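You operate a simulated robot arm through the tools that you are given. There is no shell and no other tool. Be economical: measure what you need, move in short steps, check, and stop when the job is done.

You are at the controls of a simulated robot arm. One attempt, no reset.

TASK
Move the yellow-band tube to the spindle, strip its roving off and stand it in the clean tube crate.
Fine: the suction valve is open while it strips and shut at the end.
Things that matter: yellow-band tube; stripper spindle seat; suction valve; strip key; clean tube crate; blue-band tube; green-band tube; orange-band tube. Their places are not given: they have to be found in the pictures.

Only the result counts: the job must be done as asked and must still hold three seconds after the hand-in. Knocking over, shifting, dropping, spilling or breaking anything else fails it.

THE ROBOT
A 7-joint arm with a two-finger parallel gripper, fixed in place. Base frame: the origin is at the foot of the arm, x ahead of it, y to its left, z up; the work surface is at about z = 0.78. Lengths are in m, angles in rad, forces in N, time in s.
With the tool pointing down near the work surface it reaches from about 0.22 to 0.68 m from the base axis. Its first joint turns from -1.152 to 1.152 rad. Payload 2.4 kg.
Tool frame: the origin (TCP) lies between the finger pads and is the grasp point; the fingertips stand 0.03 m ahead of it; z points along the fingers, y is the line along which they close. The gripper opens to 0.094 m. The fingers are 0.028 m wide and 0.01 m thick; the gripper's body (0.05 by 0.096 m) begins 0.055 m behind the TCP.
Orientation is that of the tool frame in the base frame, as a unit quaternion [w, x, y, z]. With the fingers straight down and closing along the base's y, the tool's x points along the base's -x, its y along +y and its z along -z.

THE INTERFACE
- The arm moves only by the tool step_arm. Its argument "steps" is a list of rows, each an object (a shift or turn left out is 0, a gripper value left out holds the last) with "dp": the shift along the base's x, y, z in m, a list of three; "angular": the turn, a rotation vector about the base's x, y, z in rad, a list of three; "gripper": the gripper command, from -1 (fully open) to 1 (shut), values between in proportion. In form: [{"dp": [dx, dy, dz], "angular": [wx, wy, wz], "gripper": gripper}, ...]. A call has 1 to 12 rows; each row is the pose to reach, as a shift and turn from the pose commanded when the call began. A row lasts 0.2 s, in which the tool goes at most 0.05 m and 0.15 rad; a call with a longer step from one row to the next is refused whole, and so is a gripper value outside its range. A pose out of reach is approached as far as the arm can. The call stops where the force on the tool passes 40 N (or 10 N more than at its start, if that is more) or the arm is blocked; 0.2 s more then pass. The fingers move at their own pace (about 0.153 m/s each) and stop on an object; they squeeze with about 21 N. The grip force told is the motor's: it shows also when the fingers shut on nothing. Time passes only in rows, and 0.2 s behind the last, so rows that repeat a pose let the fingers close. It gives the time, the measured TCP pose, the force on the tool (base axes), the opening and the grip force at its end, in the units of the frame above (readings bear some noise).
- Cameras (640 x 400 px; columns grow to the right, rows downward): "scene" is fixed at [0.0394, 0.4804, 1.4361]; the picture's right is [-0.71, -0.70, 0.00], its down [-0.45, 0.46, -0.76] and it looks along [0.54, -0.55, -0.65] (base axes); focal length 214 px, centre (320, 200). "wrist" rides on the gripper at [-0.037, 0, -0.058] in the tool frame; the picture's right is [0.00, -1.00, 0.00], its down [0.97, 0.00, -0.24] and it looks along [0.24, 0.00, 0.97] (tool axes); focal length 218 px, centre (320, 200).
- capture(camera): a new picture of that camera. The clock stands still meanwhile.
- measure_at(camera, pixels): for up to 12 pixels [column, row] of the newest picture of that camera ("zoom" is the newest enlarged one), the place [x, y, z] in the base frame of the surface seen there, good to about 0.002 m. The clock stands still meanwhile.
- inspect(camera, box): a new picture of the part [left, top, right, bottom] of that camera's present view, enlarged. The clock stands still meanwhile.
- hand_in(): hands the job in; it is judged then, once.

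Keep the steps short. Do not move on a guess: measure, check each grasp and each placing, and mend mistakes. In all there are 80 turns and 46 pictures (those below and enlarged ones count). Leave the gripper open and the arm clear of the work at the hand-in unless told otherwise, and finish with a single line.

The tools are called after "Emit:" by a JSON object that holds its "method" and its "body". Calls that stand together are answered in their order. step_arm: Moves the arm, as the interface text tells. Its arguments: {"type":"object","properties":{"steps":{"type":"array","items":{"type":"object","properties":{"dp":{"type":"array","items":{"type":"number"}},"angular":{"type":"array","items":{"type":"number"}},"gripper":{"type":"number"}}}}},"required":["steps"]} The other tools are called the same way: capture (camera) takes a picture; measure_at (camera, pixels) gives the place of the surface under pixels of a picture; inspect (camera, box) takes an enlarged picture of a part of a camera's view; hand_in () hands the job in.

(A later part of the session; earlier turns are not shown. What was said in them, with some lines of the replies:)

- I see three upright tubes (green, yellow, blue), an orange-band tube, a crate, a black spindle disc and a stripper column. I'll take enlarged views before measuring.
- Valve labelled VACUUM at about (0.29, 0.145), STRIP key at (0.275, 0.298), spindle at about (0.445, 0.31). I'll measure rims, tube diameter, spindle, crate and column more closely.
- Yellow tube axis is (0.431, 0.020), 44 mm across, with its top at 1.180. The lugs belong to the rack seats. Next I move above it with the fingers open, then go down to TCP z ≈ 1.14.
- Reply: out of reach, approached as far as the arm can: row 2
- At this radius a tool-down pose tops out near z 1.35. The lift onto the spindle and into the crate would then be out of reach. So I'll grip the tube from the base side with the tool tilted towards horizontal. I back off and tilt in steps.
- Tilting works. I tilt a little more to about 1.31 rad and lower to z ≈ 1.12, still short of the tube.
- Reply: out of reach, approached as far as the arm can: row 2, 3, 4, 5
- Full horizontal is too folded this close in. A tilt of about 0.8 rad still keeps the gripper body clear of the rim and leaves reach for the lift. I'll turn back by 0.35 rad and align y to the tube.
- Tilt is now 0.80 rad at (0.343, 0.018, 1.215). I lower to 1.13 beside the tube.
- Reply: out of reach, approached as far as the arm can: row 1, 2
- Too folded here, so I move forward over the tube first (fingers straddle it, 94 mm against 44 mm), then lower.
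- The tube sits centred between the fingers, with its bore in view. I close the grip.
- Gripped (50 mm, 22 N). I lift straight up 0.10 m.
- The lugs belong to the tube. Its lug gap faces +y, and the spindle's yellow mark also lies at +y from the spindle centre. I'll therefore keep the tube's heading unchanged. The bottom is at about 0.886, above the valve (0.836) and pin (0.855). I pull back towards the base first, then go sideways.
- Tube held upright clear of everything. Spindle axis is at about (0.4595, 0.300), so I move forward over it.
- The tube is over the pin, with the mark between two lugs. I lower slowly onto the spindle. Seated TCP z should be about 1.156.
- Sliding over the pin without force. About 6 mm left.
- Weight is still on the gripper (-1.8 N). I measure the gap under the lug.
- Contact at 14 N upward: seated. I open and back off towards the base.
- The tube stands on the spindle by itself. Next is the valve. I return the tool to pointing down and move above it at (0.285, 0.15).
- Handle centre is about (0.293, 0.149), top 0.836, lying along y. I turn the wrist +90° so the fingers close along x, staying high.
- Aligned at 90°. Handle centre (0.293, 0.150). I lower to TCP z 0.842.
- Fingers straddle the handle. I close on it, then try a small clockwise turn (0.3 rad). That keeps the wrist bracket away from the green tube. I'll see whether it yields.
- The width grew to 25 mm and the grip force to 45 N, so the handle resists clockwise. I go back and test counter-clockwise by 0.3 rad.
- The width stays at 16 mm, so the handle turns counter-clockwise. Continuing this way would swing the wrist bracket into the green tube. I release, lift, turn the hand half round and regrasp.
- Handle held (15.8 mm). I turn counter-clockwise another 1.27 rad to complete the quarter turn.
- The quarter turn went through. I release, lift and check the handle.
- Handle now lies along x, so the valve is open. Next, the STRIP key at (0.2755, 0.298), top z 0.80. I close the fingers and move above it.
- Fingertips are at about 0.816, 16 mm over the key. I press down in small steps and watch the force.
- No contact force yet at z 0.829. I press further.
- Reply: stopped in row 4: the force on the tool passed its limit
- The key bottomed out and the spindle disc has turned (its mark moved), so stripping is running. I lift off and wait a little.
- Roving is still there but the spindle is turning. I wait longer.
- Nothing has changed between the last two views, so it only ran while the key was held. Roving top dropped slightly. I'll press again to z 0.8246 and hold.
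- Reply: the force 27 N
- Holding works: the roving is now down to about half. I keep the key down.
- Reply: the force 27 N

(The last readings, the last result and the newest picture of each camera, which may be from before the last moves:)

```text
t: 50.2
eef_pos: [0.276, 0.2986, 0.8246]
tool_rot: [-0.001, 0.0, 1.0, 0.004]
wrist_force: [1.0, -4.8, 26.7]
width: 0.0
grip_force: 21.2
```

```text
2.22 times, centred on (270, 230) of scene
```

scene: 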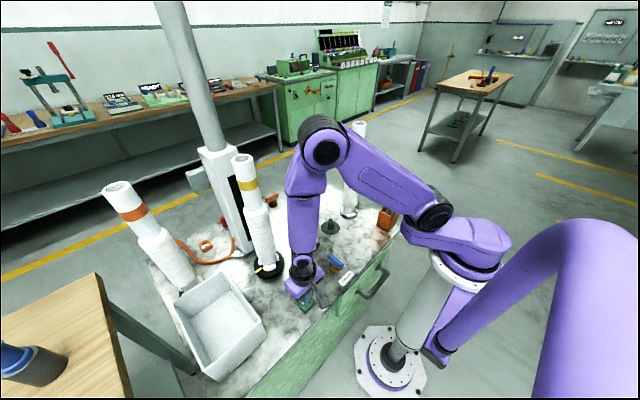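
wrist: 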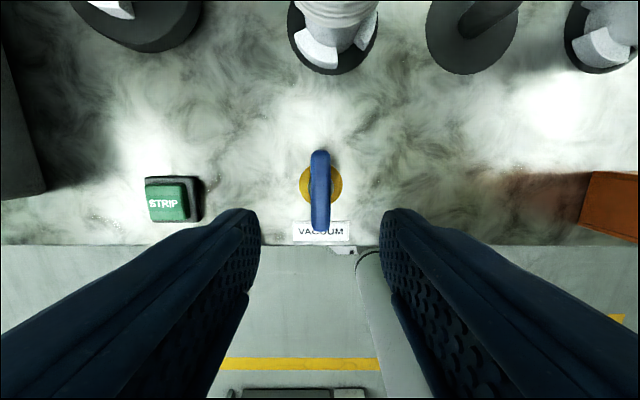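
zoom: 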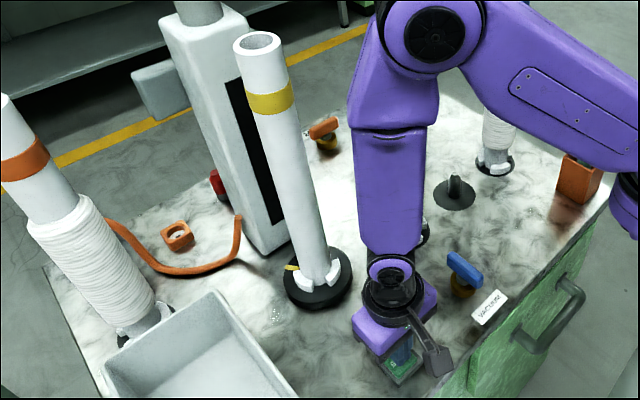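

The tube is bare. I hold a moment more, lift, and go back over the valve with the fingers open to 50 mm.

Emit:
{"method": "step_arm", "body": {"steps": [{"dp": [0, 0, 0]}, {"dp": [0, 0, 0]}, {"dp": [0, 0, 0.03]}, {"dp": [0, 0, 0.07]}, {"dp": [0, 0, 0.11]}, {"dp": [0.004, -0.037, 0.118]}, {"dp": [0.008, -0.074, 0.118], "gripper": -0.06}, {"dp": [0.012, -0.111, 0.118]}, {"dp": [0.016, -0.148, 0.118]}, {"dp": [0.016, -0.148, 0.118]}]}}

Emit:
{"method": "capture", "body": {"camera": "wrist"}}

```text
t: 52.5
eef_pos: [0.2938, 0.1497, 0.9433]
tool_rot: [0.0, 0.0, 1.0, 0.003]
wrist_force: [-0.9, 0.1, 0.1]
width: 0.0498
grip_force: 0.1
```

```text
9 pictures are left
```

wrist: 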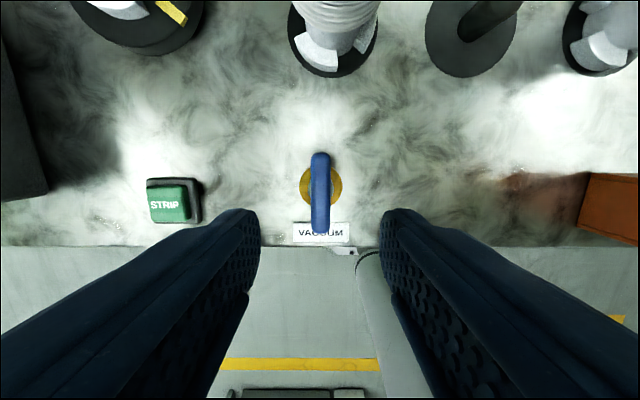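

Handle lies along x, centred between the fingers. I go down, grip, then turn clockwise to shut it.

Emit:
{"method": "step_arm", "body": {"steps": [{"dp": [-0.001, 0, -0.045]}, {"dp": [-0.001, 0, -0.085]}, {"dp": [-0.001, 0, -0.1005]}, {"dp": [-0.001, 0, -0.1005], "gripper": 1}, {"dp": [-0.001, 0, -0.1005]}, {"dp": [-0.001, 0, -0.1005]}]}}

Emit:
{"method": "step_arm", "body": {"steps": [{"angular": [0, 0, -0.135]}, {"angular": [0, 0, -0.27]}, {"angular": [0, 0, -0.405]}, {"angular": [0, 0, -0.54]}, {"angular": [0, 0, -0.675]}, {"angular": [0, 0, -0.81]}, {"angular": [0, 0, -0.945]}, {"angular": [0, 0, -1.08]}, {"angular": [0, 0, -1.215]}, {"angular": [0, 0, -1.35]}, {"angular": [0, 0, -1.485]}, {"angular": [0, 0, -1.575]}]}}

```text
t: 53.9
eef_pos: [0.291, 0.1501, 0.8414]
tool_rot: [0.0, 0.002, 1.0, 0.003]
wrist_force: [4.4, -13.6, -15.8]
width: 0.016
grip_force: 44.5
```

```text
t: 56.5
eef_pos: [0.2924, 0.1521, 0.842]
tool_rot: [0.002, 0.708, 0.706, 0.002]
wrist_force: [-1.3, -0.7, -28.1]
width: 0.0161
grip_force: 45.0
```

Turned the full 90° with the handle held throughout. I release, lift and look.

Emit:
{"method": "step_arm", "body": {"steps": [{"gripper": -0.06}, {"gripper": -0.06}, {"dp": [0, 0, 0.04]}, {"dp": [0, 0, 0.08]}, {"dp": [0, 0, 0.1]}]}}

Emit:
{"method": "capture", "body": {"camera": "wrist"}}

```text
t: 57.6
eef_pos: [0.2848, 0.1606, 0.941]
tool_rot: [-0.028, 0.741, 0.671, 0.005]
wrist_force: [0.0, -2.7, -0.5]
width: 0.0496
grip_force: 0.0
out of reach, approached as far as the arm can: row 4
```

```text
8 pictures are left
```

wrist: 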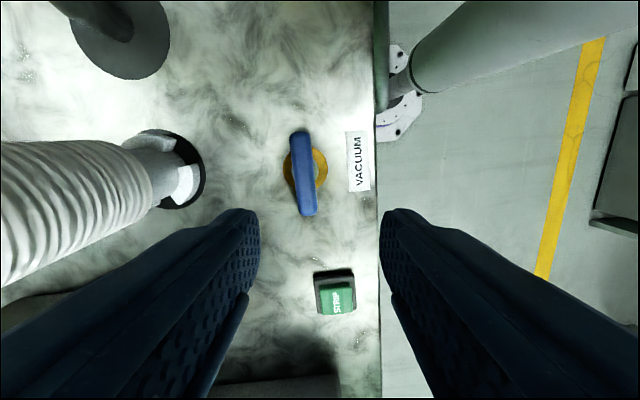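

Emit:
{"method": "measure_at", "body": {"camera": "wrist", "pixels": [[299, 137], [309, 210], [304, 172]]}}

Emit:
{"method": "step_arm", "body": {"steps": [{"dp": [0, 0, 0.0], "angular": [0, 0, 0.14]}, {"dp": [0, 0, 0.02], "angular": [0, 0, 0.28]}, {"dp": [0, 0, 0.04], "angular": [0, 0, 0.42]}, {"dp": [0, 0, 0.06], "angular": [0, 0, 0.56]}]}}

```text
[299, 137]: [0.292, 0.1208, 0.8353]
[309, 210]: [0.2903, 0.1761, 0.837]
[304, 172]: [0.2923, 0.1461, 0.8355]
```

```text
t: 58.6
eef_pos: [0.2914, 0.1512, 1.0021]
tool_rot: [0.002, 0.484, 0.875, 0.004]
wrist_force: [-0.4, -0.4, -0.6]
width: 0.0496
grip_force: 0.1
```

Handle is back along y (ends x 0.292 and 0.290): shut. Now I return for the tube. I straighten the yaw, rise and move to (0.318, 0.300).

Emit:
{"method": "step_arm", "body": {"steps": [{"dp": [0, 0, 0.03], "angular": [0, 0, 0.14], "gripper": -1}, {"dp": [0, 0, 0.06], "angular": [0, 0, 0.28]}, {"dp": [0, 0.0, 0.1], "angular": [0, 0, 0.42]}, {"dp": [0, 0.0, 0.14], "angular": [0, 0, 0.56]}, {"dp": [0, 0.03, 0.18], "angular": [0, 0, 0.7]}, {"dp": [0.01, 0.06, 0.22], "angular": [0, 0, 0.84]}, {"dp": [0.02, 0.09, 0.25], "angular": [0, 0, 0.96]}, {"dp": [0.024, 0.12, 0.25], "angular": [0, 0, 1.01]}, {"dp": [0.024, 0.149, 0.25], "angular": [0, 0, 1.01]}]}}

```text
refused: row 6 steps farther than a row can; nothing moved
```

Emit:
{"method": "step_arm", "body": {"steps": [{"dp": [0, 0, 0.03], "angular": [0, 0, 0.14], "gripper": -1}, {"dp": [0, 0, 0.07], "angular": [0, 0, 0.28]}, {"dp": [0, 0.0, 0.11], "angular": [0, 0, 0.42]}, {"dp": [0, 0.0, 0.15], "angular": [0, 0, 0.56]}, {"dp": [0, 0.0, 0.19], "angular": [0, 0, 0.7]}, {"dp": [0.0, 0.03, 0.22], "angular": [0, 0, 0.84]}, {"dp": [0.01, 0.06, 0.24], "angular": [0, 0, 0.96]}, {"dp": [0.02, 0.09, 0.24], "angular": [0, 0, 1.01]}, {"dp": [0.024, 0.12, 0.24], "angular": [0, 0, 1.01]}, {"dp": [0.024, 0.149, 0.24], "angular": [0, 0, 1.01]}]}}

```text
t: 60.9
eef_pos: [0.3174, 0.2992, 1.2418]
tool_rot: [0.0, 0.002, 1.0, 0.004]
wrist_force: [0.5, 0.0, 0.8]
width: 0.094
grip_force: 0.1
```

Yaw is back to 0. Now I tilt −0.743 about y as before.

Emit:
{"method": "step_arm", "body": {"steps": [{"angular": [0, -0.13, 0]}, {"angular": [0, -0.26, 0]}, {"angular": [0, -0.39, 0]}, {"angular": [0, -0.52, 0]}, {"angular": [0, -0.65, 0]}, {"angular": [0, -0.743, 0]}]}}

Emit:
{"method": "capture", "body": {"camera": "wrist"}}

```text
t: 62.2
eef_pos: [0.3166, 0.2986, 1.2418]
tool_rot: [0.364, 0.002, 0.931, 0.004]
wrist_force: [0.5, -0.5, 0.5]
width: 0.0942
grip_force: 0.0
```

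```text
7 pictures are left
```

wrist: 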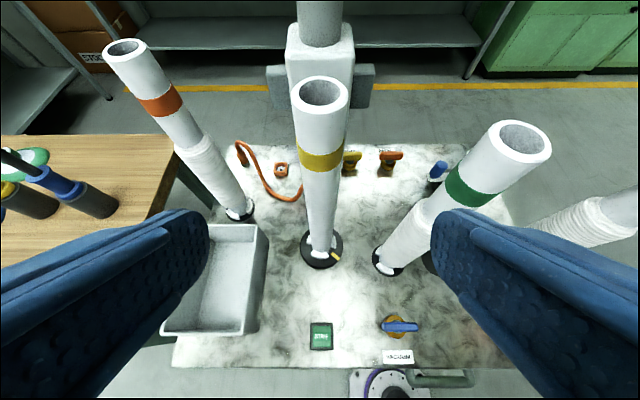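

Emit:
{"method": "measure_at", "body": {"camera": "wrist", "pixels": [[321, 78], [295, 93], [346, 95], [322, 110], [240, 212], [125, 60], [213, 226], [262, 226], [165, 333], [245, 333], [205, 310], [225, 250]]}}

```text
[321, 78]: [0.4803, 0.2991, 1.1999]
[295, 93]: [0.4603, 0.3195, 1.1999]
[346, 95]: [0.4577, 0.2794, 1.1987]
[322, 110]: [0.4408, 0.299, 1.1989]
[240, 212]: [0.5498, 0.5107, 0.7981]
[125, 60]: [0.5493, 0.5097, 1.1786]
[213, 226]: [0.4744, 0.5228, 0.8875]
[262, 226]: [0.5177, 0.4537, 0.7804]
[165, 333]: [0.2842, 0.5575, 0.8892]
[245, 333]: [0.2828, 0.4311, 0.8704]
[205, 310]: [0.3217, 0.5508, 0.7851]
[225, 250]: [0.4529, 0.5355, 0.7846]
```

Tube axis is (0.4605, 0.299), top 1.200. Crate floor is 0.785, with inside about x 0.29–0.47 and y 0.435–0.56. I move forward straddling the top, then lower and grip.

Emit:
{"method": "step_arm", "body": {"steps": [{"dp": [0.04, 0.0005, -0.01]}, {"dp": [0.08, 0.0005, -0.02]}, {"dp": [0.12, 0.0005, -0.02]}, {"dp": [0.143, 0.0005, -0.02]}, {"dp": [0.143, 0.0005, -0.05]}, {"dp": [0.143, 0.0005, -0.08]}, {"dp": [0.143, 0.0005, -0.087]}, {"dp": [0.143, 0.0005, -0.087], "gripper": 1}, {"dp": [0.143, 0.0005, -0.087]}, {"dp": [0.143, 0.0005, -0.087]}, {"dp": [0.143, 0.0005, -0.087]}]}}

```text
t: 64.7
eef_pos: [0.4582, 0.3008, 1.1548]
tool_rot: [0.364, 0.001, 0.931, 0.004]
wrist_force: [-0.2, 0.0, -0.1]
width: 0.0497
grip_force: 21.3
```

Gripped (49.7 mm, 21 N). I lift 0.125 m straight up, so the bottom reaches about 0.925.

Emit:
{"method": "step_arm", "body": {"steps": [{"dp": [0, 0, 0.02]}, {"dp": [0, 0, 0.045]}, {"dp": [0, 0, 0.075]}, {"dp": [0, 0, 0.105]}, {"dp": [0, 0, 0.125]}]}}

Emit:
{"method": "step_arm", "body": {"steps": [{"dp": [-0.02, 0.03, 0]}, {"dp": [-0.04, 0.06, 0]}, {"dp": [-0.06, 0.09, 0]}, {"dp": [-0.075, 0.12, 0]}, {"dp": [-0.085, 0.15, 0]}, {"dp": [-0.088, 0.175, 0]}, {"dp": [-0.088, 0.197, 0]}, {"dp": [-0.088, 0.197, 0]}]}}

Emit:
{"method": "capture", "body": {"camera": "scene"}}

```text
t: 65.8
eef_pos: [0.4595, 0.3008, 1.2809]
tool_rot: [0.363, 0.001, 0.932, 0.005]
wrist_force: [0.2, -0.5, -1.0]
width: 0.0498
grip_force: 20.8
```

```text
t: 67.7
eef_pos: [0.3707, 0.4968, 1.28]
tool_rot: [0.364, 0.001, 0.931, 0.004]
wrist_force: [-0.6, -0.5, -1.4]
width: 0.05
grip_force: 21.0
```

```text
6 pictures are left
```

scene: 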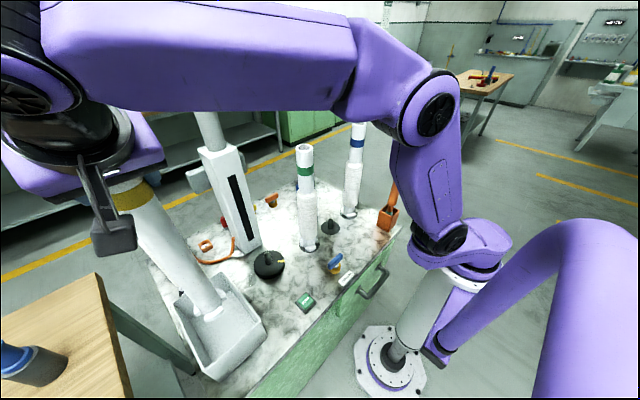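

The tube hangs above the crate. I check where the foot is before lowering.

Emit:
{"method": "measure_at", "body": {"camera": "scene", "pixels": [[212, 314], [200, 318], [221, 303], [207, 292], [240, 345], [195, 345], [262, 325]]}}

Emit:
{"method": "inspect", "body": {"camera": "scene", "box": [150, 240, 280, 390]}}

```text
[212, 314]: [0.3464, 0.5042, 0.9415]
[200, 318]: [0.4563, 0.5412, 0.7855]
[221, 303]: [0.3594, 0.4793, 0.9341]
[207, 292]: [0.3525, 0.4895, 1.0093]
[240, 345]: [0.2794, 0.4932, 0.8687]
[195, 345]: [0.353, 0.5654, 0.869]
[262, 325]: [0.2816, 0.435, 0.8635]
```

```text
2.67 times, centred on (215, 315) of scene
```

zoom: 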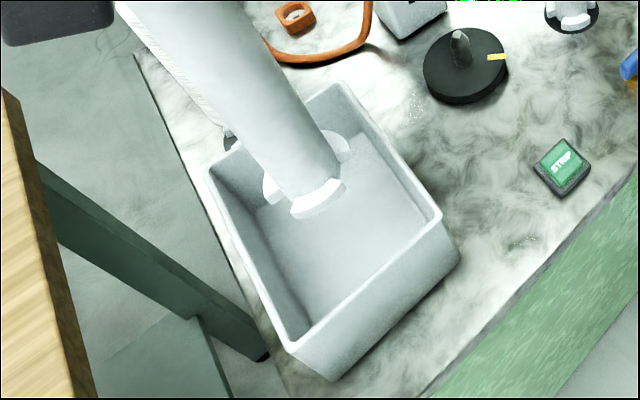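

The foot is well inside the crate outline. I lower it: 0.13 m first, then by small steps.

Emit:
{"method": "step_arm", "body": {"steps": [{"dp": [0, 0, -0.03]}, {"dp": [0, 0, -0.06]}, {"dp": [0, 0, -0.09]}, {"dp": [0, 0, -0.115]}, {"dp": [0, 0, -0.13]}, {"dp": [0, 0, -0.13]}]}}

Emit:
{"method": "step_arm", "body": {"steps": [{"dp": [0, 0, -0.004]}, {"dp": [0, 0, -0.008]}, {"dp": [0, 0, -0.01]}, {"dp": [0, 0, -0.01]}]}}

```text
t: 69.0
eef_pos: [0.3699, 0.4969, 1.1505]
tool_rot: [0.364, 0.001, 0.932, 0.004]
wrist_force: [0.4, -0.4, -2.2]
width: 0.0499
grip_force: 20.9
```

```text
t: 70.0
eef_pos: [0.3703, 0.4962, 1.14]
tool_rot: [0.363, 0.001, 0.932, 0.005]
wrist_force: [0.2, 0.0, 0.5]
width: 0.0499
grip_force: 21.4
```

Weight has just come off (0.5 N). One to two mm more.

Emit:
{"method": "step_arm", "body": {"steps": [{"dp": [0, 0, -0.001]}, {"dp": [0, 0, -0.0015]}, {"dp": [0, 0, -0.0015]}]}}

```text
t: 70.8
eef_pos: [0.3709, 0.4979, 1.1401]
tool_rot: [0.364, 0.001, 0.931, 0.006]
wrist_force: [-1.5, -1.4, 12.9]
width: 0.05
grip_force: 21.1
```

Standing on the crate floor (13 N). I open and back away up and towards the base.

Emit:
{"method": "step_arm", "body": {"steps": [{"dp": [0, 0, 0.001], "gripper": -1}, {"dp": [0, 0, 0.001]}, {"dp": [0, 0, 0.001]}, {"dp": [-0.005, 0, 0.03]}, {"dp": [-0.02, 0, 0.06]}, {"dp": [-0.03, 0, 0.1]}, {"dp": [-0.04, -0.03, 0.13]}, {"dp": [-0.05, -0.07, 0.14]}, {"dp": [-0.05, -0.11, 0.14]}, {"dp": [-0.05, -0.15, 0.14]}, {"dp": [-0.05, -0.19, 0.14]}]}}

Emit:
{"method": "capture", "body": {"camera": "scene"}}

```text
t: 73.2
eef_pos: [0.3205, 0.3063, 1.2788]
tool_rot: [0.364, 0.002, 0.932, 0.003]
wrist_force: [-0.8, -0.7, 0.1]
width: 0.0939
grip_force: 0.0
```

```text
4 pictures are left
```

scene: 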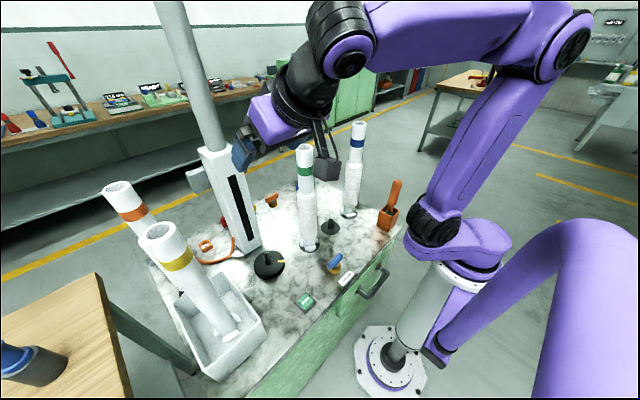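

The bare tube stands in the crate and the arm is clear. I check uprightness and the valve.

Emit:
{"method": "measure_at", "body": {"camera": "scene", "pixels": [[144, 233], [183, 229], [172, 243], [153, 222], [240, 322], [213, 327]]}}

Emit:
{"method": "inspect", "body": {"camera": "scene", "box": [140, 200, 360, 390]}}

```text
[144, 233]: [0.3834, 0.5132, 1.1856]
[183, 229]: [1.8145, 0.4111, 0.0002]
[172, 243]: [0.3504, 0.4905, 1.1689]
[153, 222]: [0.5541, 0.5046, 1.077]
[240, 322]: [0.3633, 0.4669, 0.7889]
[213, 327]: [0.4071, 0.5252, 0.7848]
```

```text
2.11 times, centred on (250, 295) of scene
```

zoom: 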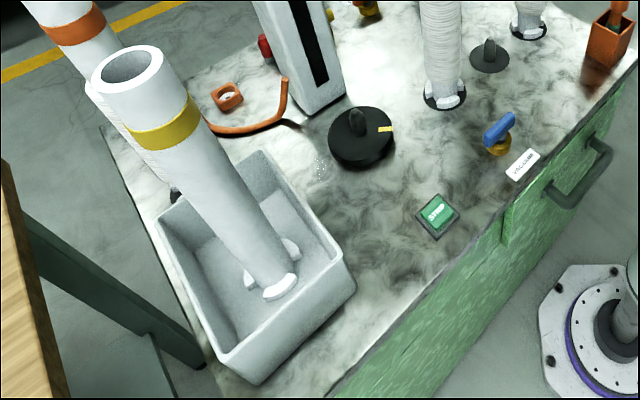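

The stripped yellow-band tube stands upright in the crate, and the valve handle is back along y, its shut position. The other tubes are untouched, the gripper is open and the arm is clear. I hand in.

Emit:
{"method": "hand_in", "body": {}}

```text
The job is handed in.
```

The yellow-band tube was stripped bare on the spindle with the suction valve open and now stands in the clean tube crate; the valve is shut again and the job is handed in.
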